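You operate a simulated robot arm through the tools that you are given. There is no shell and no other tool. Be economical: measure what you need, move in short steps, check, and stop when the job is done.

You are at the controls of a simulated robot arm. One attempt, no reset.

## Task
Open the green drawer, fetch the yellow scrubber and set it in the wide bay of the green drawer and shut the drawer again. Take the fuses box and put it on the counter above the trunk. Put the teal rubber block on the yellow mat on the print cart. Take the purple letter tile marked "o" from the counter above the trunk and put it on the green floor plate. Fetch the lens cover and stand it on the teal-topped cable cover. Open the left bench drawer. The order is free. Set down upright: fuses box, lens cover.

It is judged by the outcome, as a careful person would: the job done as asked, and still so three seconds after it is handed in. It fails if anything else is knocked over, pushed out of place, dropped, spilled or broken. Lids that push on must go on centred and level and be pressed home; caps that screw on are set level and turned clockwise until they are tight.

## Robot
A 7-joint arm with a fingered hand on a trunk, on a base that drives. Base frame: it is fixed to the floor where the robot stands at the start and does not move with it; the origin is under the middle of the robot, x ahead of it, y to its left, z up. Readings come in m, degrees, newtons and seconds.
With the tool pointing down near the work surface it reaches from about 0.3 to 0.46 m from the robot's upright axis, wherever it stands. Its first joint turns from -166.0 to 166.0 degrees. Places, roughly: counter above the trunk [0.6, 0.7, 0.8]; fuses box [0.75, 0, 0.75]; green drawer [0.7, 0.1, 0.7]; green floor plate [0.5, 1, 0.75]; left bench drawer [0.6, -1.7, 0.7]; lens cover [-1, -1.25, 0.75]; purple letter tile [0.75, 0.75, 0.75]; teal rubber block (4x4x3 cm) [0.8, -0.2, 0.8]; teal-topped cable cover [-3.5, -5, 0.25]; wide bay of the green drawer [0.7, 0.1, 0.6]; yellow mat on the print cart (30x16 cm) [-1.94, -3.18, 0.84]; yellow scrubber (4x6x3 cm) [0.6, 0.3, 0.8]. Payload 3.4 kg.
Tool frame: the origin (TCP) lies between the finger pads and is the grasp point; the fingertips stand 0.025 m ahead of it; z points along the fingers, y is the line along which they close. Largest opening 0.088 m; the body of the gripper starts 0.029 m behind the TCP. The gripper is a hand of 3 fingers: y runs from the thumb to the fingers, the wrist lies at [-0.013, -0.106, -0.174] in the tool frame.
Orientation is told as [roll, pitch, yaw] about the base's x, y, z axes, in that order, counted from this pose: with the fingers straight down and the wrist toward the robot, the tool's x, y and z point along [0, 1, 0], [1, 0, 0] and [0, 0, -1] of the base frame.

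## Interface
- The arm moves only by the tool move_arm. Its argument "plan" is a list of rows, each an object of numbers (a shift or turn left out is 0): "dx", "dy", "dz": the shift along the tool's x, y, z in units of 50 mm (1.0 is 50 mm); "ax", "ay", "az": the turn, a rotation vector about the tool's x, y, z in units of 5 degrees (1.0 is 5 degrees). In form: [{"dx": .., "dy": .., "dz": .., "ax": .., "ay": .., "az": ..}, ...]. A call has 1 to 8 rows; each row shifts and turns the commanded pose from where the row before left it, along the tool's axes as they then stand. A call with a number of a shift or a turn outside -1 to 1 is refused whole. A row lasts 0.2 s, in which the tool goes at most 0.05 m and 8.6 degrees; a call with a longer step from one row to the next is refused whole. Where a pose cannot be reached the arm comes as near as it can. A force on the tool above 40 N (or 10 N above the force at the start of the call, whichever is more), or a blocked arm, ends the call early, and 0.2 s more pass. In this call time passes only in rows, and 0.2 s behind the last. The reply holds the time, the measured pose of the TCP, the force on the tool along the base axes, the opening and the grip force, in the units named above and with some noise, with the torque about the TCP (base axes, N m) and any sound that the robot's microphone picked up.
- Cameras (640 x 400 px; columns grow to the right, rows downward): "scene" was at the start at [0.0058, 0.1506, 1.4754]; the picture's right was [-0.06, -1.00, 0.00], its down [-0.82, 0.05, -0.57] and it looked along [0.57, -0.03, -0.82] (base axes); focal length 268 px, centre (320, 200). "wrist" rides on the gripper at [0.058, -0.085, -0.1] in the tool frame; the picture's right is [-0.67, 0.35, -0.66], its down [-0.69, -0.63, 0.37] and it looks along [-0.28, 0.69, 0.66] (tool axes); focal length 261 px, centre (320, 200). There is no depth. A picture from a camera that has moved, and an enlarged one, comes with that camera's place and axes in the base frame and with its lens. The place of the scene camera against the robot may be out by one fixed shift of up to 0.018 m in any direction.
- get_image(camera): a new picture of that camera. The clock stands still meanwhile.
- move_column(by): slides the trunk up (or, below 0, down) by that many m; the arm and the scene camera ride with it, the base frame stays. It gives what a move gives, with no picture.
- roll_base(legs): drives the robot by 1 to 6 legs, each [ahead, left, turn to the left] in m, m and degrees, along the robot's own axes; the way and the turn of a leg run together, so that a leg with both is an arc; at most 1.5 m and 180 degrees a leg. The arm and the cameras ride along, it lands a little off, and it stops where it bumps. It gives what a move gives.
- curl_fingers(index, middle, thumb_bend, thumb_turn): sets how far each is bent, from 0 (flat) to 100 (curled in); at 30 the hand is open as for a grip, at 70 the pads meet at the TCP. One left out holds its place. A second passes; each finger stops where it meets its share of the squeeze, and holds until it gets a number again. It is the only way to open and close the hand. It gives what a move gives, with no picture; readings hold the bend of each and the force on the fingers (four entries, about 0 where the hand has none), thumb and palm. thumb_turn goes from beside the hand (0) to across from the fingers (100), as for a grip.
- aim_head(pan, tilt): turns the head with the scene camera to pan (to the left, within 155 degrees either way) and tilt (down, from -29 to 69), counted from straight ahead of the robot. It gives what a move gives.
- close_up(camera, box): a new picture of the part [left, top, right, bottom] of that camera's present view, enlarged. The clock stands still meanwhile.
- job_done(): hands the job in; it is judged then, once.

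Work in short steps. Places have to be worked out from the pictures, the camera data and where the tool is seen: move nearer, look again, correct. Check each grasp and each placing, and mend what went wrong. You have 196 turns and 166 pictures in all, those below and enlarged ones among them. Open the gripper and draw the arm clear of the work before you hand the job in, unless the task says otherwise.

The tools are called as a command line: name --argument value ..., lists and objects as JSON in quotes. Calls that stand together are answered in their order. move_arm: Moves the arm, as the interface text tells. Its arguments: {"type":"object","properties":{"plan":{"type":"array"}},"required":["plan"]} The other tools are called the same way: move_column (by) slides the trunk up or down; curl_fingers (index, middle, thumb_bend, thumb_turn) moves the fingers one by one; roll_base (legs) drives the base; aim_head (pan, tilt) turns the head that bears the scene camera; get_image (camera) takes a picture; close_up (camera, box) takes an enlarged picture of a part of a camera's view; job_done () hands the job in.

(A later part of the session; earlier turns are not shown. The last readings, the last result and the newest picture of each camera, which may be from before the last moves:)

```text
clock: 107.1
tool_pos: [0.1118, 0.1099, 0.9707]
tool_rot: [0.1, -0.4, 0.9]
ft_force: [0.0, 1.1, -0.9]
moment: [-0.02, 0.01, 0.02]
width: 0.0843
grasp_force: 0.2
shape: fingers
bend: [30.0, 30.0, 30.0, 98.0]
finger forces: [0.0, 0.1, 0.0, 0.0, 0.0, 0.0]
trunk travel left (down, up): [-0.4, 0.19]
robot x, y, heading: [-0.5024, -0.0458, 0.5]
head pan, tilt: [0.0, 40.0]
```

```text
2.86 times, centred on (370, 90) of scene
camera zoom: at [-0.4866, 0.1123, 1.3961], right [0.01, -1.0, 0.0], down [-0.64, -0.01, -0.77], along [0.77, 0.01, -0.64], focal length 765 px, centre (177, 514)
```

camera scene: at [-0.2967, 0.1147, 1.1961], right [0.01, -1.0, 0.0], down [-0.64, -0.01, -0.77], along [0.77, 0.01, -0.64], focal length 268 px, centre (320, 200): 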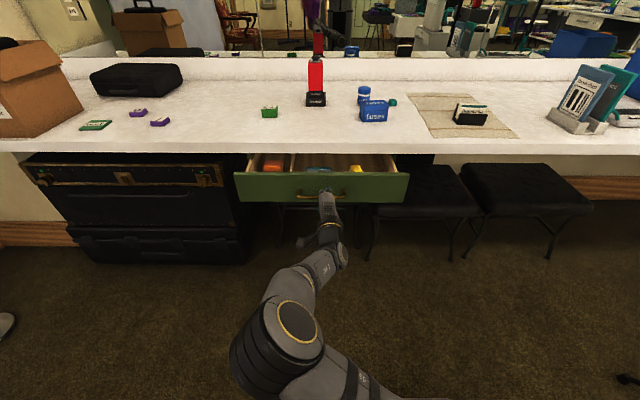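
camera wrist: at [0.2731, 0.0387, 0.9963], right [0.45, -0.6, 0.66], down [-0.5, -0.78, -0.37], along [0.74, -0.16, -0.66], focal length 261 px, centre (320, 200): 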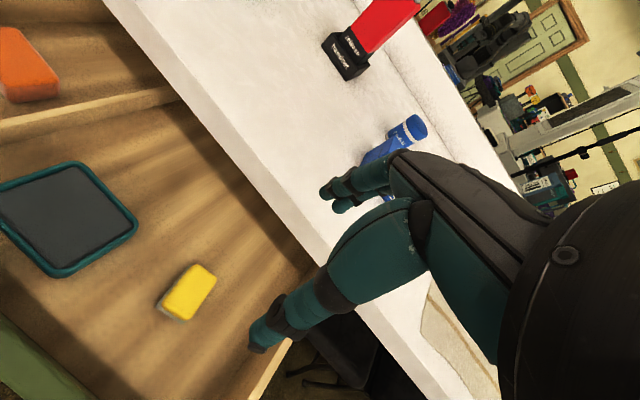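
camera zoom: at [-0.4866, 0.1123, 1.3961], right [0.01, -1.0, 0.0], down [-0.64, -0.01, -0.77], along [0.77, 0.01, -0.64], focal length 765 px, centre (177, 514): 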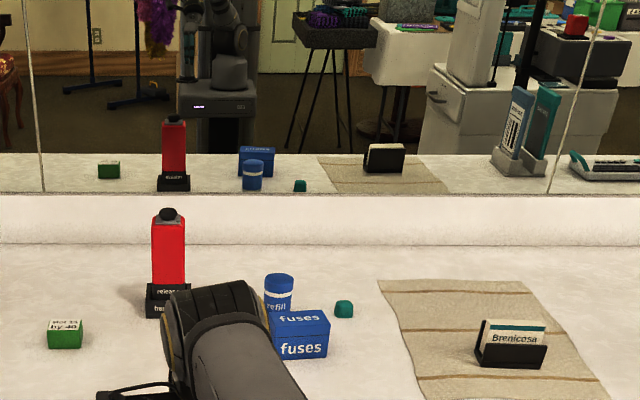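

Fuses box: about 9.5 cm wide in y, ~4–5 cm deep in x, ~7 cm tall, front around x≈0.65, y≈−0.08. I drive so the hand comes before/above it.

roll_base --legs '[[0, -0.19, -0.6], [0.48, 0, 0]]'

get_image --camera "wrist"

aim_head --pan 0 --tilt 50

get_image --camera "scene"

```text
clock: 111.1
tool_pos: [0.5908, -0.083, 0.9706]
tool_rot: [0.2, -0.3, 0.4]
ft_force: [0.0, 0.1, -0.3]
moment: [0.0, 0.02, -0.01]
width: 0.0844
grasp_force: 0.3
shape: fingers
bend: [30.0, 30.0, 30.0, 98.0]
finger forces: [0.0, 0.0, 0.1, 0.0, 0.1, 0.0]
trunk travel left (down, up): [-0.4, 0.19]
robot x, y, heading: [-0.0252, -0.2294, 0.3]
head pan, tilt: [0.0, 40.0]
```

```text
106 pictures are left
camera wrist: at [0.5038, -0.0269, 1.0702], right [0.35, -0.67, 0.66], down [-0.62, -0.69, -0.37], along [0.7, -0.28, -0.66], focal length 261 px, centre (320, 200)
```

wrist: 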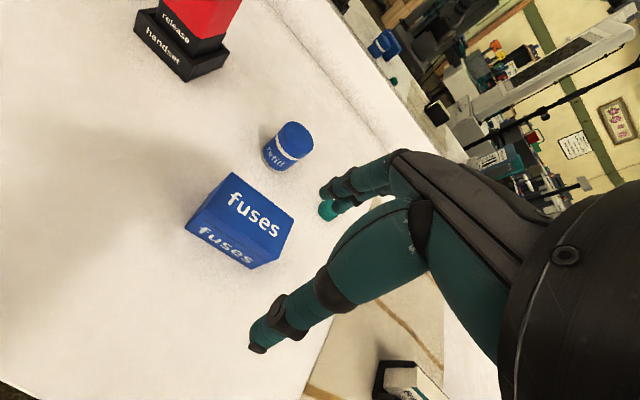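

```text
clock: 111.8
tool_pos: [0.5917, -0.0836, 0.9702]
tool_rot: [0.1, -0.4, 0.5]
ft_force: [-0.5, -0.4, 0.2]
moment: [0.03, 0.01, -0.01]
width: 0.0845
grasp_force: 0.0
shape: fingers
bend: [30.0, 30.0, 30.0, 98.0]
finger forces: [0.0, 0.1, 0.1, 0.1, 0.0, 0.1]
trunk travel left (down, up): [-0.4, 0.19]
robot x, y, heading: [-0.0282, -0.2337, 0.2]
head pan, tilt: [0.0, 50.0]
```

```text
105 pictures are left
camera scene: at [-0.0147, -0.0771, 1.382], right [0.0, -1.0, 0.0], down [-0.77, 0.0, -0.64], along [0.64, 0.0, -0.77], focal length 268 px, centre (320, 200)
```

scene: 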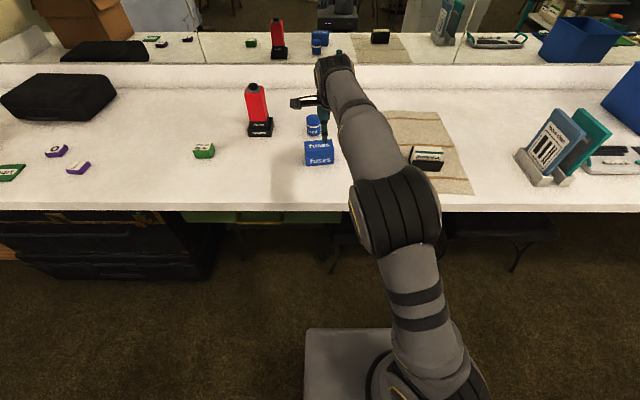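

close_up --camera "wrist" --box '[170, 100, 346, 280]'

close_up --camera "scene" --box '[280, 90, 380, 180]'

```text
2.22 times, centred on (258, 190) of wrist
camera zoom: at [0.5037, -0.0269, 1.0702], right [0.35, -0.67, 0.66], down [-0.62, -0.69, -0.37], along [0.7, -0.28, -0.66], focal length 579 px, centre (458, 222)
```

zoom: 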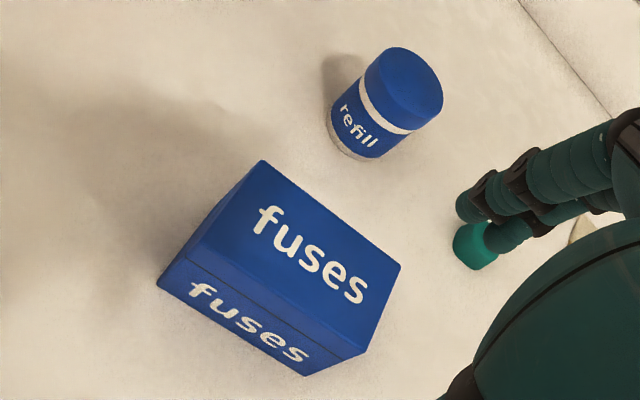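

```text
4.44 times, centred on (330, 135) of scene
camera zoom: at [-0.0147, -0.0771, 1.382], right [0.0, -1.0, 0.0], down [-0.77, 0.0, -0.64], along [0.64, 0.0, -0.77], focal length 1190 px, centre (276, 489)
```

zoom: 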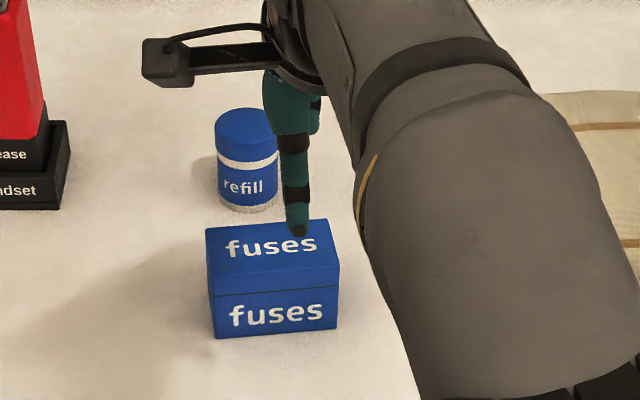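

Box centre about (0.675, −0.072), yaw ≈ +7°, ~6.5 cm deep, ~4.5 cm tall. I move over it and come down partway.

curl_fingers --index 27 --middle 27 --thumb_bend 27

move_arm --plan '[{"dy": 0.9}, {"dy": 0.76, "dx": 0.23}, {"az": -0.7}, {"az": -0.7}, {"dz": 0.7}, {"dz": 0.7}]'

get_image --camera "wrist"

close_up --camera "scene" --box '[280, 90, 380, 180]'

```text
clock: 112.8
tool_pos: [0.5911, -0.0839, 0.9701]
tool_rot: [0.2, -0.4, 0.5]
ft_force: [-0.2, 0.5, -0.2]
moment: [-0.01, 0.04, -0.02]
width: 0.0904
grasp_force: 0.0
shape: fingers
bend: [27.0, 27.0, 27.0, 98.0]
finger forces: [0.1, 0.0, 0.0, 0.0, 0.0, 0.0]
trunk travel left (down, up): [-0.4, 0.19]
robot x, y, heading: [-0.0273, -0.2335, 0.6]
head pan, tilt: [0.0, 50.0]
```

```text
clock: 114.2
tool_pos: [0.6571, -0.0759, 0.8958]
tool_rot: [0.1, -0.4, 7.5]
ft_force: [-0.1, 0.6, 0.6]
moment: [0.0, 0.01, 0.01]
width: 0.0903
grasp_force: 0.2
shape: fingers
bend: [27.0, 27.0, 27.0, 98.0]
finger forces: [0.1, 0.0, 0.0, 0.1, 0.0, 0.1]
out of reach, approached as far as the arm can: row 2
trunk travel left (down, up): [-0.4, 0.19]
robot x, y, heading: [-0.0268, -0.2359, 0.3]
head pan, tilt: [0.0, 50.0]
```

```text
102 pictures are left
camera wrist: at [0.5636, -0.0299, 0.9966], right [0.43, -0.62, 0.66], down [-0.53, -0.76, -0.37], along [0.73, -0.19, -0.66], focal length 261 px, centre (320, 200)
```

wrist: 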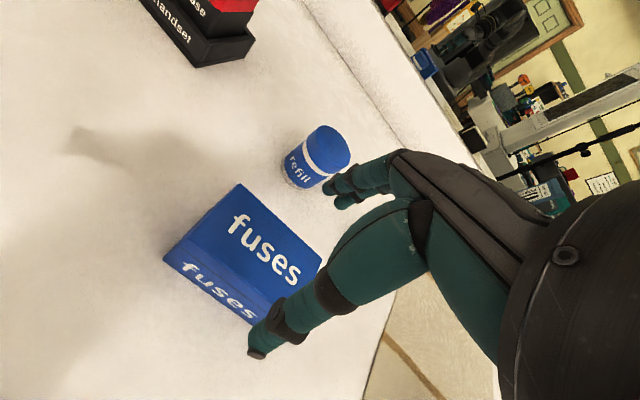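

```text
4.44 times, centred on (330, 135) of scene
camera zoom: at [-0.0147, -0.0771, 1.382], right [0.0, -1.0, 0.0], down [-0.77, 0.0, -0.64], along [0.64, 0.0, -0.77], focal length 1190 px, centre (276, 489)
```

zoom: 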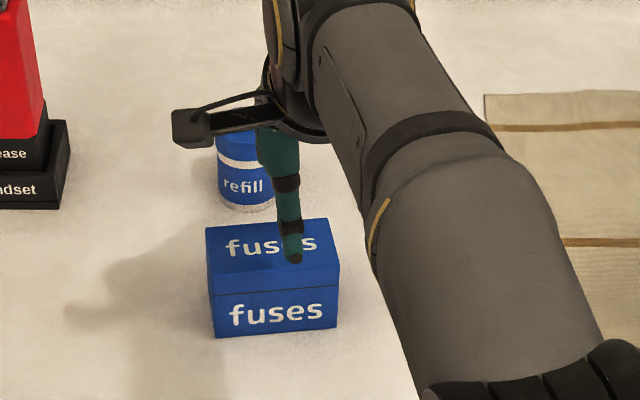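

Centre refined to (0.670, −0.070). Small correction and descend.

move_arm --plan '[{"dy": 0.26, "dx": 0.08}, {"dz": 0.8}]'

get_image --camera "wrist"

close_up --camera "scene" --box '[280, 90, 380, 180]'

```text
clock: 114.8
tool_pos: [0.6708, -0.0691, 0.857]
tool_rot: [0.0, -0.3, 7.6]
ft_force: [0.1, -0.9, -0.9]
moment: [-0.02, 0.04, -0.02]
width: 0.0905
grasp_force: 0.1
shape: fingers
bend: [27.0, 27.0, 27.0, 98.0]
finger forces: [0.0, 0.0, 0.0, 0.0, 0.0, 0.0]
trunk travel left (down, up): [-0.4, 0.19]
robot x, y, heading: [-0.0238, -0.2331, 0.2]
head pan, tilt: [0.0, 50.0]
```

```text
100 pictures are left
camera wrist: at [0.5769, -0.0238, 0.9565], right [0.43, -0.62, 0.66], down [-0.53, -0.76, -0.37], along [0.73, -0.19, -0.66], focal length 261 px, centre (320, 200)
```

wrist: 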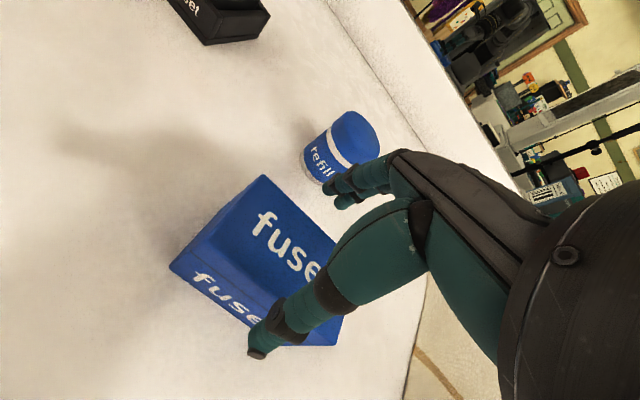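

```text
4.44 times, centred on (330, 135) of scene
camera zoom: at [-0.0145, -0.0771, 1.382], right [0.0, -1.0, 0.0], down [-0.77, 0.0, -0.64], along [0.64, 0.0, -0.77], focal length 1190 px, centre (276, 489)
```

zoom: 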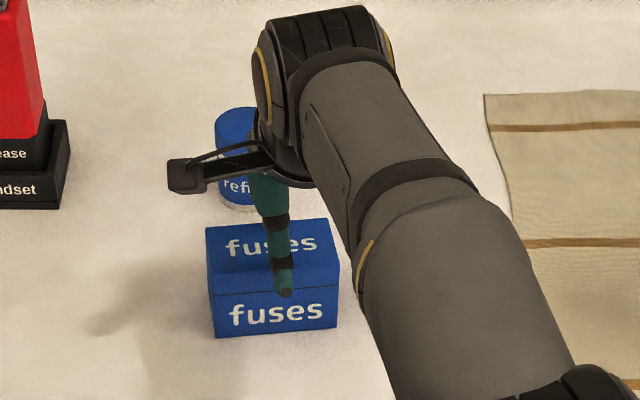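

move_arm --plan '[{"dz": 0.5}, {"dz": 0.4}]'

get_image --camera "wrist"

```text
clock: 115.4
tool_pos: [0.6704, -0.0696, 0.813]
tool_rot: [0.1, -0.5, 7.5]
ft_force: [0.2, -0.5, 1.5]
moment: [0.05, -0.01, 0.04]
width: 0.0922
grasp_force: 1.0
shape: fingers
bend: [27.0, 27.0, 26.0, 98.0]
finger forces: [1.4, 0.0, 0.1, 0.1, 1.4, 0.0]
trunk travel left (down, up): [-0.4, 0.19]
robot x, y, heading: [-0.023, -0.2318, 0.3]
head pan, tilt: [0.0, 50.0]
```

```text
98 pictures are left
camera wrist: at [0.5762, -0.0241, 0.9123], right [0.43, -0.62, 0.66], down [-0.53, -0.76, -0.37], along [0.73, -0.19, -0.65], focal length 261 px, centre (320, 200)
```

wrist: 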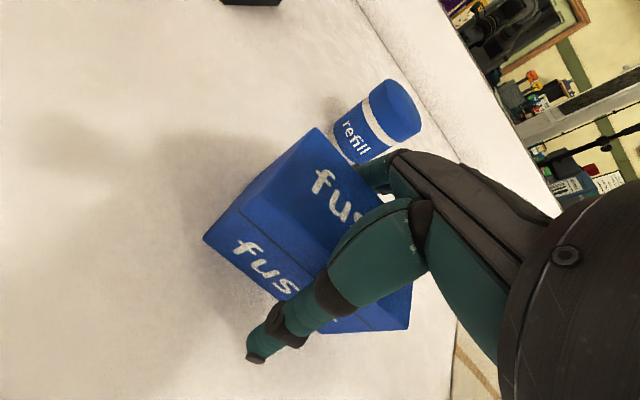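

Fingers straddle the box and already touch both sides; I close.

curl_fingers --index 60 --middle 60 --thumb_bend 60

move_arm --plan '[{"dz": -0.4}, {"dz": -0.6}]'

get_image --camera "wrist"

close_up --camera "scene" --box '[280, 90, 380, 180]'

```text
clock: 116.4
tool_pos: [0.6712, -0.0702, 0.8124]
tool_rot: [0.1, -0.5, 7.4]
ft_force: [1.7, -0.4, 7.4]
moment: [0.11, -0.32, 0.03]
width: 0.0566
grasp_force: 37.6
shape: fingers
bend: [37.0, 51.0, 59.0, 97.0]
finger forces: [30.6, 7.9, 0.0, 0.0, 36.5, 0.0]
trunk travel left (down, up): [-0.4, 0.19]
robot x, y, heading: [-0.023, -0.2326, 0.1]
head pan, tilt: [0.0, 50.0]
```

```text
clock: 117.0
tool_pos: [0.6695, -0.0717, 0.8614]
tool_rot: [0.0, -0.4, 7.6]
ft_force: [0.1, 0.5, -1.0]
moment: [-0.02, -0.01, -0.01]
width: 0.0563
grasp_force: 33.3
shape: fingers
bend: [37.0, 52.0, 58.0, 97.0]
finger forces: [25.8, 6.8, 0.1, 0.0, 34.9, 0.1]
trunk travel left (down, up): [-0.4, 0.19]
robot x, y, heading: [-0.0253, -0.2324, 0.2]
head pan, tilt: [0.0, 50.0]
```

```text
97 pictures are left
camera wrist: at [0.5769, -0.0259, 0.9616], right [0.43, -0.62, 0.66], down [-0.53, -0.76, -0.37], along [0.73, -0.19, -0.66], focal length 261 px, centre (320, 200)
```

wrist: 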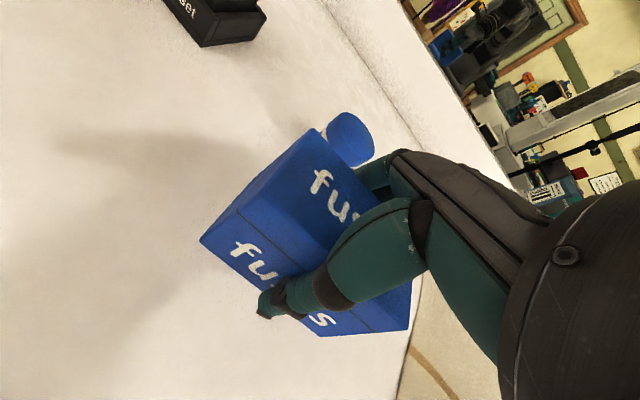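

```text
4.44 times, centred on (330, 135) of scene
camera zoom: at [-0.0145, -0.0771, 1.3819], right [0.01, -1.0, 0.0], down [-0.77, 0.0, -0.64], along [0.64, 0.0, -0.77], focal length 1190 px, centre (276, 489)
```

zoom: 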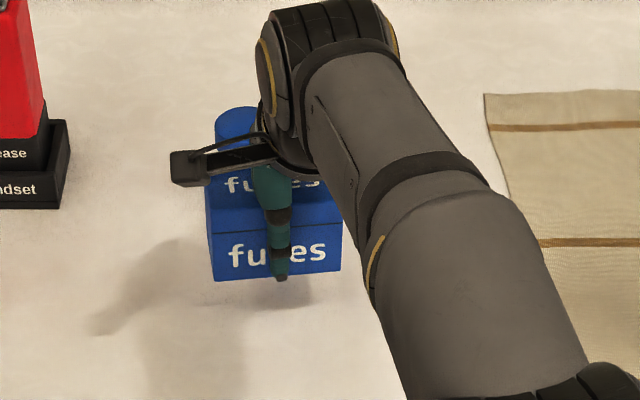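

Held firmly and level. I lift a bit more, back away from the bench, go left 0.63 m and return above a free spot at about (0.65, 0.55).

move_arm --plan '[{"dz": -0.8}]'

roll_base --legs '[[-0.25, 0, 0], [0, 0.63, 0], [0.21, 0, 0]]'

get_image --camera "scene"

get_image --camera "wrist"

```text
clock: 117.4
tool_pos: [0.6708, -0.0702, 0.9031]
tool_rot: [0.1, -0.3, 7.5]
ft_force: [-0.2, 0.6, -1.6]
moment: [-0.01, 0.03, -0.03]
width: 0.0567
grasp_force: 33.7
shape: fingers
bend: [37.0, 52.0, 58.0, 97.0]
finger forces: [25.5, 6.6, 0.0, 0.1, 34.5, 0.0]
trunk travel left (down, up): [-0.4, 0.19]
robot x, y, heading: [-0.0253, -0.232, 0.7]
head pan, tilt: [0.0, 50.0]
```

```text
clock: 123.7
tool_pos: [0.6236, 0.5783, 0.9032]
tool_rot: [0.1, -0.4, 7.6]
ft_force: [0.8, -0.6, -2.1]
moment: [0.03, -0.02, 0.02]
width: 0.0566
grasp_force: 33.1
shape: fingers
bend: [37.0, 52.0, 58.0, 97.0]
finger forces: [25.5, 6.7, 0.0, 0.0, 34.4, 0.0]
trunk travel left (down, up): [-0.4, 0.19]
robot x, y, heading: [-0.0713, 0.4168, 0.5]
head pan, tilt: [0.0, 50.0]
```

```text
95 pictures are left
camera scene: at [-0.0606, 0.5695, 1.3819], right [0.01, -1.0, 0.0], down [-0.77, -0.01, -0.64], along [0.64, 0.01, -0.77], focal length 268 px, centre (320, 200)
```

scene: 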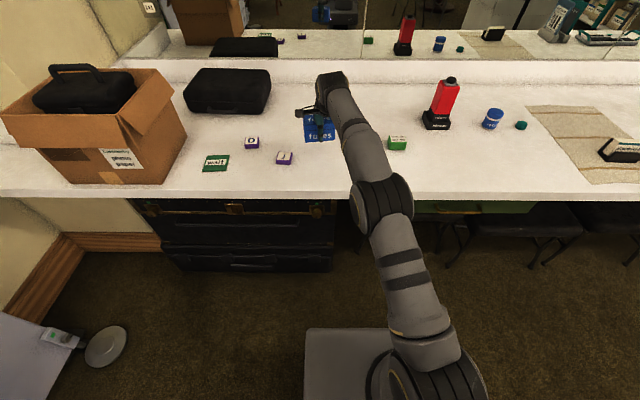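

```text
94 pictures are left
camera wrist: at [0.5307, 0.6238, 1.0024], right [0.43, -0.62, 0.66], down [-0.53, -0.76, -0.37], along [0.73, -0.19, -0.66], focal length 261 px, centre (320, 200)
```

wrist: 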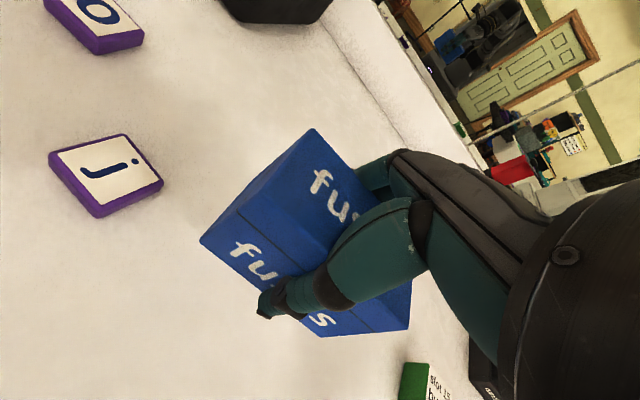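

I check where the trunk's right end is under the counter.

close_up --camera "scene" --box '[200, 110, 420, 280]'

```text
2.35 times, centred on (310, 195) of scene
camera zoom: at [-0.0606, 0.5695, 1.3819], right [0.01, -1.0, 0.0], down [-0.77, -0.01, -0.64], along [0.64, 0.01, -0.77], focal length 630 px, centre (344, 212)
```

zoom: 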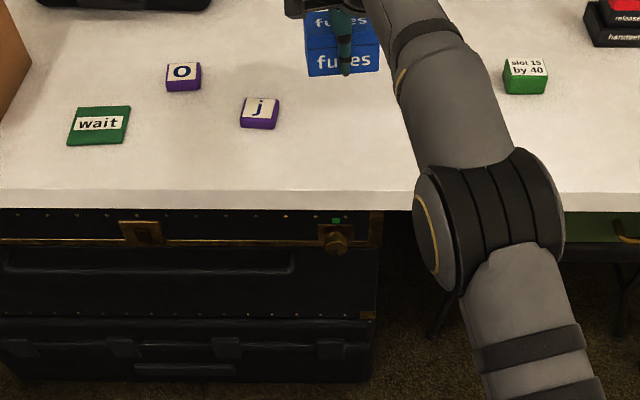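

Trunk's right end is at y≈0.52, so I set the box at about (0.72, 0.62): shift the base ahead 0.1, left 0.045.

roll_base --legs '[[0.0, 0.045, -0.5], [0.095, 0, 0]]'

get_image --camera "scene"

move_arm --plan '[{"dz": 0.8}, {"dz": 0.5}]'

get_image --camera "wrist"

```text
clock: 125.3
tool_pos: [0.7202, 0.6158, 0.9032]
tool_rot: [0.2, -0.5, 7.3]
ft_force: [0.0, 0.4, -1.8]
moment: [0.01, 0.02, 0.0]
width: 0.0563
grasp_force: 33.5
shape: fingers
bend: [37.0, 52.0, 58.0, 97.0]
finger forces: [25.4, 6.6, 0.0, 0.0, 34.4, 0.0]
trunk travel left (down, up): [-0.4, 0.19]
robot x, y, heading: [0.0236, 0.4621, -0.0]
head pan, tilt: [0.0, 50.0]
```

```text
92 pictures are left
camera scene: at [0.0356, 0.6138, 1.3819], right [0.0, -1.0, 0.0], down [-0.77, 0.0, -0.64], along [0.64, 0.0, -0.77], focal length 268 px, centre (320, 200)
```

scene: 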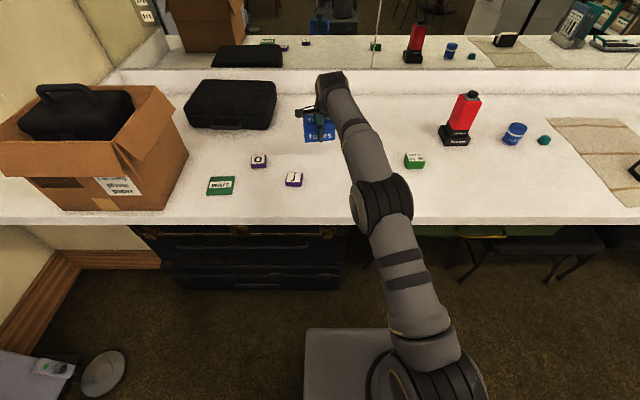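

```text
clock: 126.0
tool_pos: [0.7215, 0.6179, 0.8365]
tool_rot: [0.1, -0.4, 7.2]
ft_force: [-0.2, -0.6, -1.6]
moment: [-0.01, -0.03, 0.0]
width: 0.0563
grasp_force: 32.7
shape: fingers
bend: [37.0, 52.0, 58.0, 97.0]
finger forces: [25.2, 6.5, 0.1, 0.0, 33.6, 0.0]
trunk travel left (down, up): [-0.4, 0.19]
robot x, y, heading: [0.0223, 0.4625, 0.0]
head pan, tilt: [0.0, 50.0]
```

```text
91 pictures are left
camera wrist: at [0.6273, 0.6642, 0.9364], right [0.43, -0.62, 0.66], down [-0.54, -0.76, -0.37], along [0.73, -0.19, -0.66], focal length 261 px, centre (320, 200)
```

wrist: 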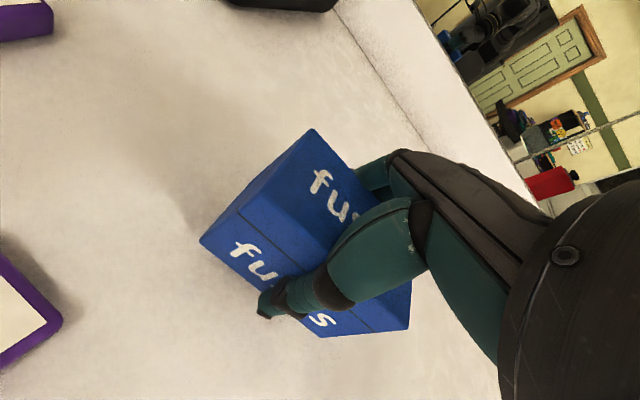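

move_arm --plan '[{"dz": 0.4}]'

move_arm --plan '[{"dz": 0.1}]'

```text
clock: 126.3
tool_pos: [0.7206, 0.6177, 0.8184]
tool_rot: [0.0, -0.3, 7.1]
ft_force: [0.5, -0.5, -2.4]
moment: [-0.02, 0.01, -0.03]
width: 0.0564
grasp_force: 32.2
shape: fingers
bend: [37.0, 52.0, 58.0, 97.0]
finger forces: [24.9, 6.5, 0.0, 0.1, 33.4, 0.1]
trunk travel left (down, up): [-0.4, 0.19]
robot x, y, heading: [0.0256, 0.4574, -0.1]
head pan, tilt: [0.0, 50.0]
```

```text
clock: 126.8
tool_pos: [0.7216, 0.619, 0.8139]
tool_rot: [0.0, -0.6, 7.2]
ft_force: [0.0, -1.0, 3.3]
moment: [0.05, -0.07, 0.02]
width: 0.0568
grasp_force: 33.4
shape: fingers
bend: [37.0, 52.0, 58.0, 97.0]
finger forces: [26.2, 7.0, 0.0, 0.1, 35.2, 0.1]
trunk travel left (down, up): [-0.4, 0.19]
robot x, y, heading: [0.0301, 0.4567, 0.2]
head pan, tilt: [0.0, 50.0]
```

Down on the counter. I release wide and rise straight up.

curl_fingers --index 24 --middle 24 --thumb_bend 24

move_arm --plan '[{"dz": -0.5}, {"dz": -0.8}, {"dz": -0.6}]'

get_image --camera "wrist"

```text
clock: 127.8
tool_pos: [0.7214, 0.6164, 0.8123]
tool_rot: [0.1, -0.4, 7.2]
ft_force: [0.5, -0.5, 1.5]
moment: [0.02, 0.0, -0.02]
width: 0.0966
grasp_force: 1.0
shape: fingers
bend: [24.0, 24.0, 24.0, 97.0]
finger forces: [1.3, 0.1, 0.1, 0.0, 0.0, 0.0]
trunk travel left (down, up): [-0.4, 0.19]
robot x, y, heading: [0.0245, 0.4615, -0.2]
head pan, tilt: [0.0, 50.0]
```

```text
clock: 128.6
tool_pos: [0.7199, 0.6158, 0.9082]
tool_rot: [0.0, -0.5, 7.2]
ft_force: [0.3, 0.5, -0.6]
moment: [-0.01, 0.01, 0.01]
width: 0.0964
grasp_force: 0.1
shape: fingers
bend: [24.0, 24.0, 24.0, 97.0]
finger forces: [0.0, 0.1, 0.0, 0.1, 0.0, 0.0]
trunk travel left (down, up): [-0.4, 0.19]
robot x, y, heading: [0.0209, 0.4555, 0.3]
head pan, tilt: [0.0, 50.0]
```

```text
90 pictures are left
camera wrist: at [0.627, 0.6625, 1.0082], right [0.43, -0.62, 0.66], down [-0.54, -0.76, -0.37], along [0.73, -0.19, -0.66], focal length 261 px, centre (320, 200)
```

wrist: 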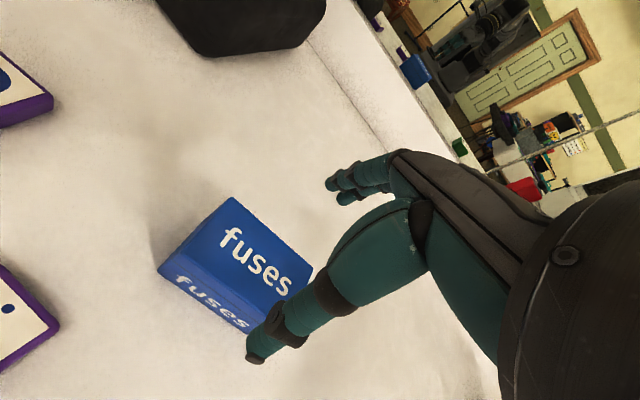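

Fuses box is standing well on the counter above the trunk. Next the "o" tile at about (0.69, 0.815): I roll left and look.

curl_fingers --index 38 --middle 38 --thumb_bend 38

roll_base --legs '[[-0.07, 0.2, 0]]'

get_image --camera "wrist"

close_up --camera "scene" --box '[200, 80, 400, 205]'

```text
clock: 129.6
tool_pos: [0.7212, 0.617, 0.908]
tool_rot: [0.2, -0.4, 7.2]
ft_force: [0.3, -0.6, 0.2]
moment: [-0.03, -0.03, -0.01]
width: 0.0685
grasp_force: 0.0
shape: fingers
bend: [38.0, 38.0, 38.0, 97.0]
finger forces: [0.0, 0.0, 0.0, 0.0, 0.1, 0.1]
trunk travel left (down, up): [-0.4, 0.19]
robot x, y, heading: [0.0252, 0.4581, -0.0]
head pan, tilt: [0.0, 50.0]
```

```text
clock: 131.2
tool_pos: [0.6484, 0.8183, 0.9077]
tool_rot: [0.2, -0.4, 7.4]
ft_force: [0.1, -0.2, 0.1]
moment: [-0.01, 0.02, 0.01]
width: 0.0682
grasp_force: 0.0
shape: fingers
bend: [38.0, 38.0, 38.0, 97.0]
finger forces: [0.1, 0.0, 0.0, 0.0, 0.0, 0.1]
trunk travel left (down, up): [-0.4, 0.19]
robot x, y, heading: [-0.0462, 0.6586, 0.1]
head pan, tilt: [0.0, 50.0]
```

```text
89 pictures are left
camera wrist: at [0.5547, 0.8639, 1.008], right [0.43, -0.62, 0.66], down [-0.53, -0.76, -0.37], along [0.73, -0.19, -0.66], focal length 261 px, centre (320, 200)
```

wrist: 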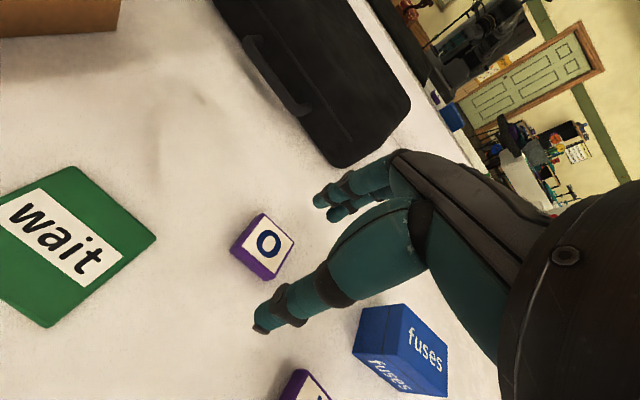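

```text
3.20 times, centred on (300, 142) of scene
camera zoom: at [-0.037, 0.8133, 1.382], right [0.0, -1.0, 0.0], down [-0.77, 0.0, -0.64], along [0.64, 0.0, -0.77], focal length 857 px, centre (384, 384)
```

zoom: 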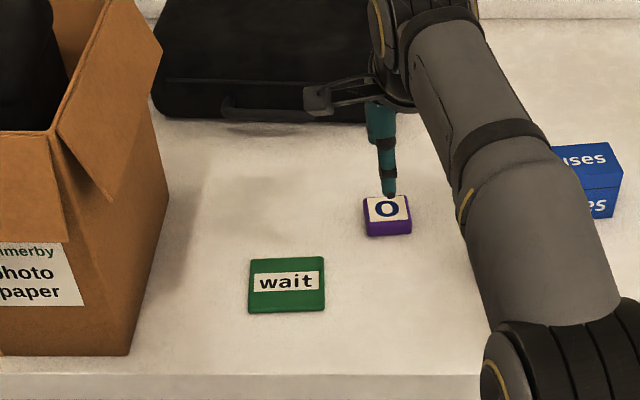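

Tile centre ≈ (0.693, 0.815), ~4.6 cm square, 2 cm thick. I move above it and descend partway.

curl_fingers --index 33 --middle 33 --thumb_bend 33

move_arm --plan '[{"dy": 0.9, "dx": -0.15}, {"dz": 0.8}, {"dz": 0.5}]'

get_image --camera "wrist"

close_up --camera "scene" --box '[280, 110, 360, 160]'

```text
clock: 132.2
tool_pos: [0.6479, 0.8172, 0.9072]
tool_rot: [0.2, -0.3, 7.4]
ft_force: [0.5, -0.6, 0.0]
moment: [0.01, 0.01, 0.01]
width: 0.0782
grasp_force: 0.0
shape: fingers
bend: [33.0, 33.0, 33.0, 97.0]
finger forces: [0.0, 0.0, 0.0, 0.0, 0.0, 0.0]
trunk travel left (down, up): [-0.4, 0.19]
robot x, y, heading: [-0.0517, 0.6593, 0.1]
head pan, tilt: [0.0, 50.0]
```

```text
clock: 133.0
tool_pos: [0.6569, 0.816, 0.8399]
tool_rot: [0.1, -0.5, 7.4]
ft_force: [-1.1, -0.1, 0.3]
moment: [-0.03, -0.01, -0.01]
width: 0.0783
grasp_force: 0.0
shape: fingers
bend: [33.0, 33.0, 33.0, 97.0]
finger forces: [0.0, 0.1, 0.0, 0.0, 0.0, 0.1]
out of reach, approached as far as the arm can: row 1
trunk travel left (down, up): [-0.4, 0.19]
robot x, y, heading: [-0.0461, 0.6595, 0.4]
head pan, tilt: [0.0, 50.0]
```

```text
87 pictures are left
camera wrist: at [0.5625, 0.8611, 0.9393], right [0.43, -0.62, 0.66], down [-0.53, -0.76, -0.37], along [0.73, -0.19, -0.66], focal length 261 px, centre (320, 200)
```

wrist: 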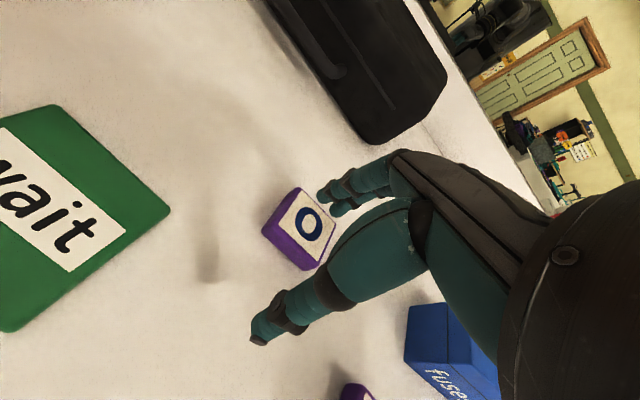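

```text
8.00 times, centred on (320, 135) of scene
camera zoom: at [-0.0369, 0.8133, 1.382], right [0.0, -1.0, 0.0], down [-0.77, 0.0, -0.64], along [0.64, 0.0, -0.77], focal length 2142 px, centre (320, 720)
```

zoom: 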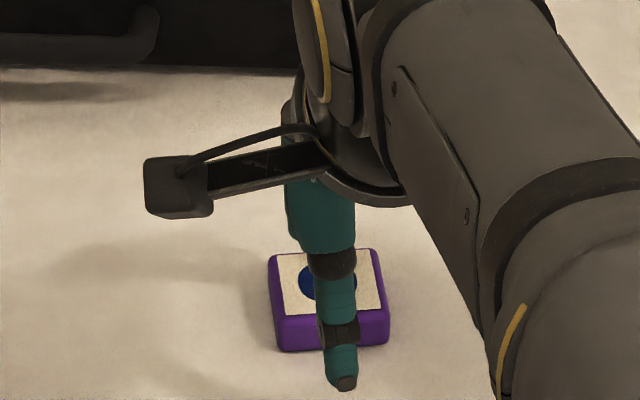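

I bring the hand 0.038 m forward by the base and then lower onto the tile.

roll_base --legs '[[0.038, 0.002, -0.3]]'

close_up --camera "scene" --box '[280, 110, 360, 160]'

get_image --camera "wrist"

```text
clock: 133.9
tool_pos: [0.6966, 0.8135, 0.8397]
tool_rot: [0.1, -0.4, 7.1]
ft_force: [0.0, 0.3, -0.3]
moment: [-0.02, 0.01, -0.01]
width: 0.0783
grasp_force: 0.1
shape: fingers
bend: [33.0, 33.0, 33.0, 97.0]
finger forces: [0.0, 0.0, 0.0, 0.0, 0.0, 0.0]
trunk travel left (down, up): [-0.4, 0.19]
robot x, y, heading: [-0.0054, 0.6601, -0.0]
head pan, tilt: [0.0, 50.0]
```

```text
8.00 times, centred on (320, 135) of scene
camera zoom: at [0.0025, 0.8153, 1.382], right [0.0, -1.0, 0.0], down [-0.77, 0.0, -0.64], along [0.64, 0.0, -0.77], focal length 2142 px, centre (320, 720)
```

zoom: 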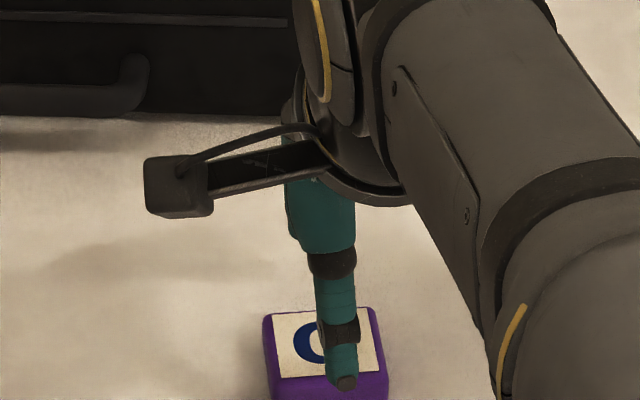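

```text
84 pictures are left
camera wrist: at [0.6021, 0.8601, 0.9395], right [0.42, -0.62, 0.66], down [-0.54, -0.76, -0.37], along [0.73, -0.2, -0.66], focal length 261 px, centre (320, 200)
```

wrist: 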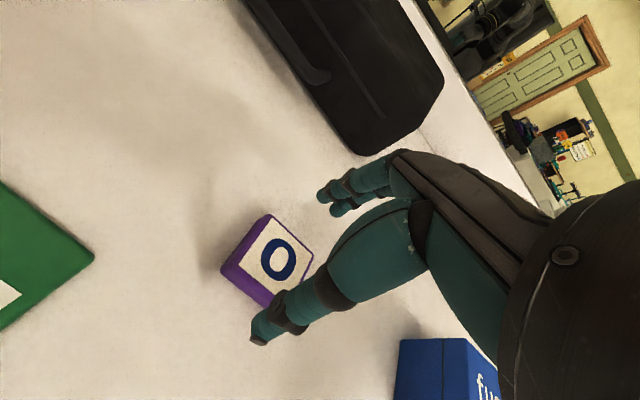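

move_arm --plan '[{"dx": 0.08}, {"dz": 0.35}, {"dz": 0.32}]'

curl_fingers --index 60 --middle 60 --thumb_bend 60

get_image --camera "wrist"

```text
clock: 134.7
tool_pos: [0.694, 0.8193, 0.8075]
tool_rot: [0.1, -0.4, 7.1]
ft_force: [0.4, -0.9, 0.1]
moment: [-0.03, 0.02, -0.01]
width: 0.0782
grasp_force: 0.3
shape: fingers
bend: [33.0, 33.0, 33.0, 97.0]
finger forces: [0.0, 0.1, 0.1, 0.0, 0.0, 0.0]
trunk travel left (down, up): [-0.4, 0.19]
robot x, y, heading: [-0.0072, 0.6623, 0.1]
head pan, tilt: [0.0, 50.0]
```

```text
clock: 135.7
tool_pos: [0.6935, 0.8175, 0.8085]
tool_rot: [0.1, -0.8, 7.1]
ft_force: [5.7, 1.0, 17.0]
moment: [-0.05, -0.62, 0.07]
width: 0.0413
grasp_force: 15.8
shape: fingers
bend: [51.0, 52.0, 50.0, 97.0]
finger forces: [5.8, 19.4, 0.0, 0.1, 8.3, 0.0]
trunk travel left (down, up): [-0.4, 0.19]
robot x, y, heading: [-0.0086, 0.6612, -0.0]
head pan, tilt: [0.0, 50.0]
```

```text
83 pictures are left
camera wrist: at [0.6002, 0.8643, 0.9085], right [0.42, -0.62, 0.66], down [-0.54, -0.76, -0.37], along [0.73, -0.19, -0.65], focal length 261 px, centre (320, 200)
```

wrist: 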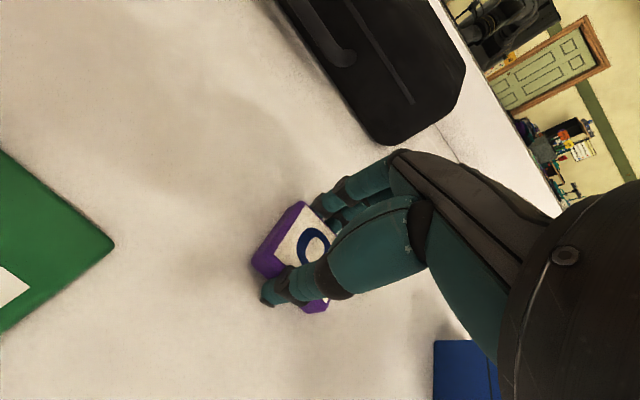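

Gripped. I lift and check.

move_arm --plan '[{"dz": -0.4}, {"dz": -0.8}, {"dz": -0.5}]'

get_image --camera "wrist"

get_image --camera "scene"

```text
clock: 136.5
tool_pos: [0.6934, 0.8172, 0.8917]
tool_rot: [0.1, -0.3, 7.0]
ft_force: [0.7, -0.5, -0.2]
moment: [0.05, 0.02, -0.01]
width: 0.0414
grasp_force: 9.8
shape: fingers
bend: [52.0, 54.0, 50.0, 96.0]
finger forces: [4.8, 4.5, 0.0, 0.0, 9.5, 0.1]
trunk travel left (down, up): [-0.4, 0.19]
robot x, y, heading: [-0.0057, 0.6609, 0.2]
head pan, tilt: [0.0, 50.0]
```

```text
82 pictures are left
camera wrist: at [0.5998, 0.8648, 0.9911], right [0.42, -0.62, 0.66], down [-0.54, -0.76, -0.37], along [0.73, -0.2, -0.66], focal length 261 px, centre (320, 200)
```

wrist: 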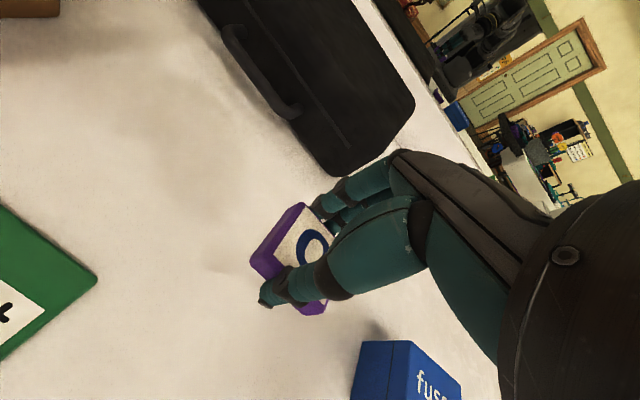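

```text
81 pictures are left
camera scene: at [0.0023, 0.8152, 1.3819], right [0.0, -1.0, 0.0], down [-0.77, 0.0, -0.64], along [0.64, 0.0, -0.77], focal length 268 px, centre (320, 200)
```

scene: 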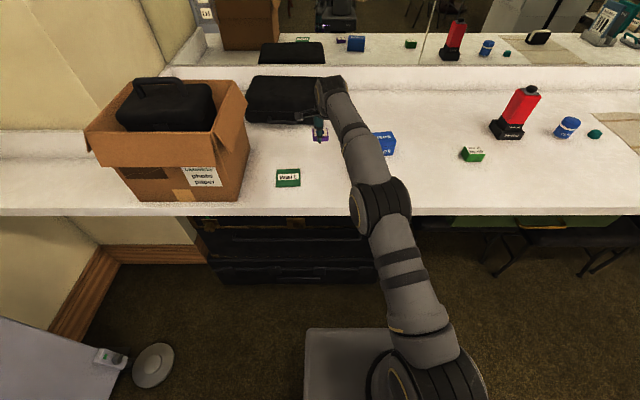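

Tile held. Green plate centre ≈ (0.592, 0.910). I move over by the base.

roll_base --legs '[[-0.102, 0.092, 0]]'

move_arm --plan '[{"dz": 0.8}]'

get_image --camera "wrist"

close_up --camera "scene" --box '[270, 130, 370, 200]'

```text
clock: 137.8
tool_pos: [0.5902, 0.9127, 0.8912]
tool_rot: [0.2, -0.4, 7.3]
ft_force: [-0.2, 0.0, -0.3]
moment: [0.0, 0.03, 0.04]
width: 0.0415
grasp_force: 9.4
shape: fingers
bend: [52.0, 54.0, 50.0, 96.0]
finger forces: [4.8, 4.5, 0.1, 0.0, 9.4, 0.1]
trunk travel left (down, up): [-0.4, 0.19]
robot x, y, heading: [-0.1131, 0.7498, -0.2]
head pan, tilt: [0.0, 50.0]
```

```text
clock: 138.2
tool_pos: [0.59, 0.9106, 0.8506]
tool_rot: [0.1, -0.4, 7.3]
ft_force: [0.1, -0.5, -0.7]
moment: [-0.01, -0.02, 0.02]
width: 0.0413
grasp_force: 9.2
shape: fingers
bend: [52.0, 54.0, 50.0, 96.0]
finger forces: [4.8, 4.5, 0.0, 0.1, 9.4, 0.1]
trunk travel left (down, up): [-0.4, 0.19]
robot x, y, heading: [-0.1121, 0.7488, -0.1]
head pan, tilt: [0.0, 50.0]
```

```text
80 pictures are left
camera wrist: at [0.4959, 0.9575, 0.9511], right [0.43, -0.62, 0.66], down [-0.53, -0.76, -0.37], along [0.73, -0.19, -0.66], focal length 261 px, centre (320, 200)
```

wrist: 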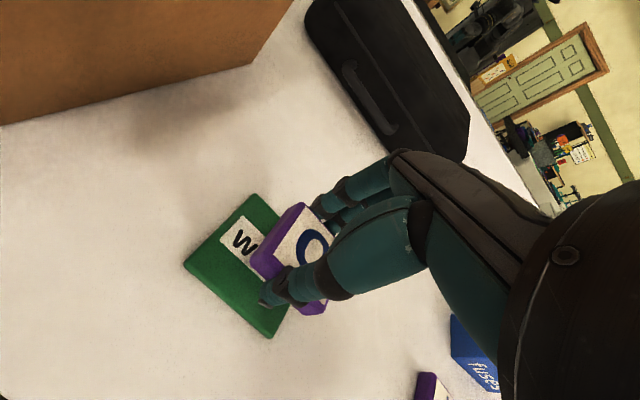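

```text
5.71 times, centred on (320, 165) of scene
camera zoom: at [-0.1007, 0.9071, 1.382], right [0.0, -1.0, 0.0], down [-0.77, 0.0, -0.64], along [0.64, 0.0, -0.77], focal length 1530 px, centre (320, 400)
```

zoom: 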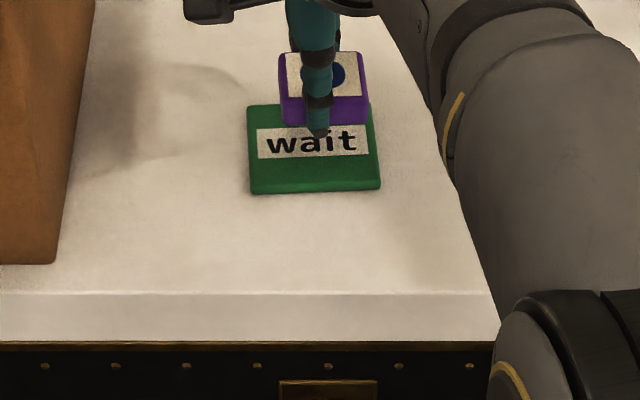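

Aligned over the plate. I lower until contact.

move_arm --plan '[{"dz": 0.5}]'

move_arm --plan '[{"dz": 0.1}]'

close_up --camera "scene" --box '[270, 130, 370, 200]'

```text
clock: 138.6
tool_pos: [0.5887, 0.9131, 0.8262]
tool_rot: [0.2, -0.5, 7.2]
ft_force: [0.3, 0.0, -0.5]
moment: [0.0, -0.01, 0.0]
width: 0.0412
grasp_force: 9.0
shape: fingers
bend: [52.0, 54.0, 50.0, 96.0]
finger forces: [4.9, 4.4, 0.0, 0.1, 9.5, 0.0]
trunk travel left (down, up): [-0.4, 0.19]
robot x, y, heading: [-0.1123, 0.7515, -0.1]
head pan, tilt: [0.0, 50.0]
```

```text
clock: 139.0
tool_pos: [0.5898, 0.9139, 0.8211]
tool_rot: [0.1, -0.4, 7.3]
ft_force: [0.1, -0.2, -0.6]
moment: [-0.02, 0.05, 0.03]
width: 0.0412
grasp_force: 9.5
shape: fingers
bend: [52.0, 54.0, 50.0, 96.0]
finger forces: [4.9, 4.5, 0.0, 0.1, 9.5, 0.1]
trunk travel left (down, up): [-0.4, 0.19]
robot x, y, heading: [-0.1095, 0.7522, 0.0]
head pan, tilt: [0.0, 50.0]
```

```text
5.71 times, centred on (320, 165) of scene
camera zoom: at [-0.1008, 0.9072, 1.382], right [0.0, -1.0, 0.0], down [-0.77, 0.0, -0.64], along [0.64, 0.0, -0.77], focal length 1530 px, centre (320, 400)
```

zoom: 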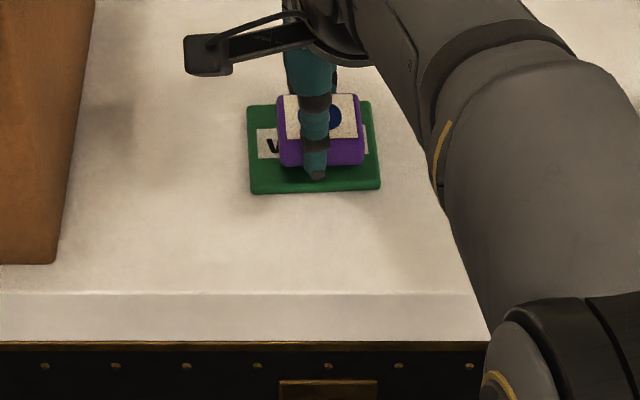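

move_arm --plan '[{"dz": 0.1}]'

curl_fingers --index 36 --middle 36 --thumb_bend 36

move_arm --plan '[{"dz": -0.4}, {"dz": -0.8}, {"dz": -0.8}]'

close_up --camera "scene" --box '[270, 130, 370, 200]'

```text
clock: 139.4
tool_pos: [0.5901, 0.9131, 0.8167]
tool_rot: [0.1, -0.5, 7.3]
ft_force: [0.8, -0.2, 2.4]
moment: [-0.02, -0.05, 0.0]
width: 0.0412
grasp_force: 10.6
shape: fingers
bend: [52.0, 55.0, 50.0, 96.0]
finger forces: [4.9, 6.6, 0.0, 0.0, 9.6, 0.1]
trunk travel left (down, up): [-0.4, 0.19]
robot x, y, heading: [-0.1098, 0.7519, 0.1]
head pan, tilt: [0.0, 50.0]
```

```text
clock: 140.4
tool_pos: [0.5911, 0.9133, 0.8161]
tool_rot: [0.1, -0.3, 7.3]
ft_force: [0.1, 0.4, 0.1]
moment: [-0.01, -0.02, 0.03]
width: 0.0716
grasp_force: 0.0
shape: fingers
bend: [36.0, 36.0, 36.0, 97.0]
finger forces: [0.1, 0.0, 0.0, 0.1, 0.1, 0.0]
trunk travel left (down, up): [-0.4, 0.19]
robot x, y, heading: [-0.1122, 0.7502, -0.1]
head pan, tilt: [0.0, 50.0]
```

```text
clock: 141.2
tool_pos: [0.588, 0.9113, 0.9145]
tool_rot: [0.1, -0.4, 7.2]
ft_force: [0.0, -1.2, -0.3]
moment: [0.0, -0.02, 0.01]
width: 0.072
grasp_force: 0.1
shape: fingers
bend: [36.0, 36.0, 36.0, 97.0]
finger forces: [0.0, 0.1, 0.1, 0.0, 0.1, 0.0]
trunk travel left (down, up): [-0.4, 0.19]
robot x, y, heading: [-0.1106, 0.7509, -0.1]
head pan, tilt: [0.0, 50.0]
```

```text
5.71 times, centred on (320, 165) of scene
camera zoom: at [-0.1006, 0.9072, 1.3819], right [0.0, -1.0, 0.0], down [-0.77, 0.0, -0.64], along [0.64, 0.0, -0.77], focal length 1530 px, centre (320, 400)
```

zoom: 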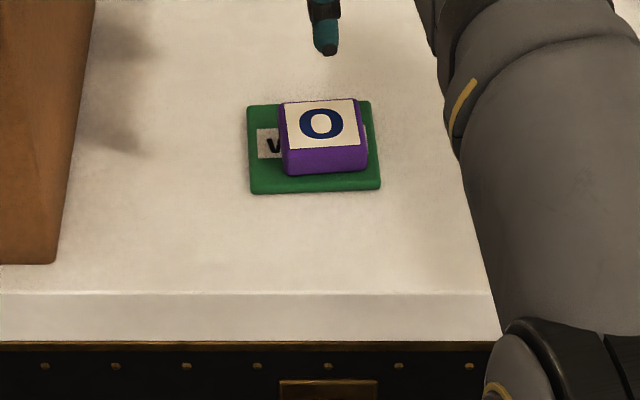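

"o" tile sits on the green plate. Now the teal block at about (0.805, −0.178): back off, go right, come in again.

roll_base --legs '[[-0.3, 0, 0], [0, -1.09, 0.1], [0.42, 0, 0]]'

get_image --camera "scene"

get_image --camera "wrist"

```text
clock: 150.7
tool_pos: [0.7022, -0.2073, 0.9127]
tool_rot: [0.1, -0.4, 6.9]
ft_force: [0.5, 0.2, -0.1]
moment: [0.04, 0.02, 0.04]
width: 0.0717
grasp_force: 0.1
shape: fingers
bend: [36.0, 36.0, 36.0, 97.0]
finger forces: [0.1, 0.0, 0.0, 0.1, 0.0, 0.0]
trunk travel left (down, up): [-0.4, 0.19]
robot x, y, heading: [0.0052, -0.3617, -0.3]
head pan, tilt: [0.0, 50.0]
```

```text
76 pictures are left
camera scene: at [0.0131, -0.2079, 1.382], right [0.0, -1.0, 0.0], down [-0.77, 0.0, -0.64], along [0.64, 0.0, -0.77], focal length 268 px, centre (320, 200)
```

scene: 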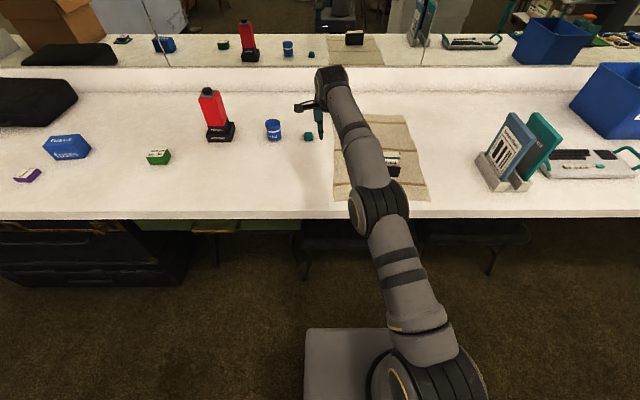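

```text
75 pictures are left
camera wrist: at [0.6085, -0.1601, 1.0142], right [0.42, -0.62, 0.66], down [-0.54, -0.76, -0.37], along [0.73, -0.2, -0.66], focal length 261 px, centre (320, 200)
```

wrist: 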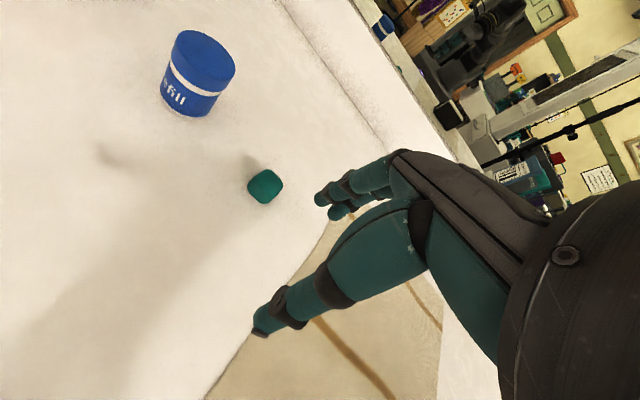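

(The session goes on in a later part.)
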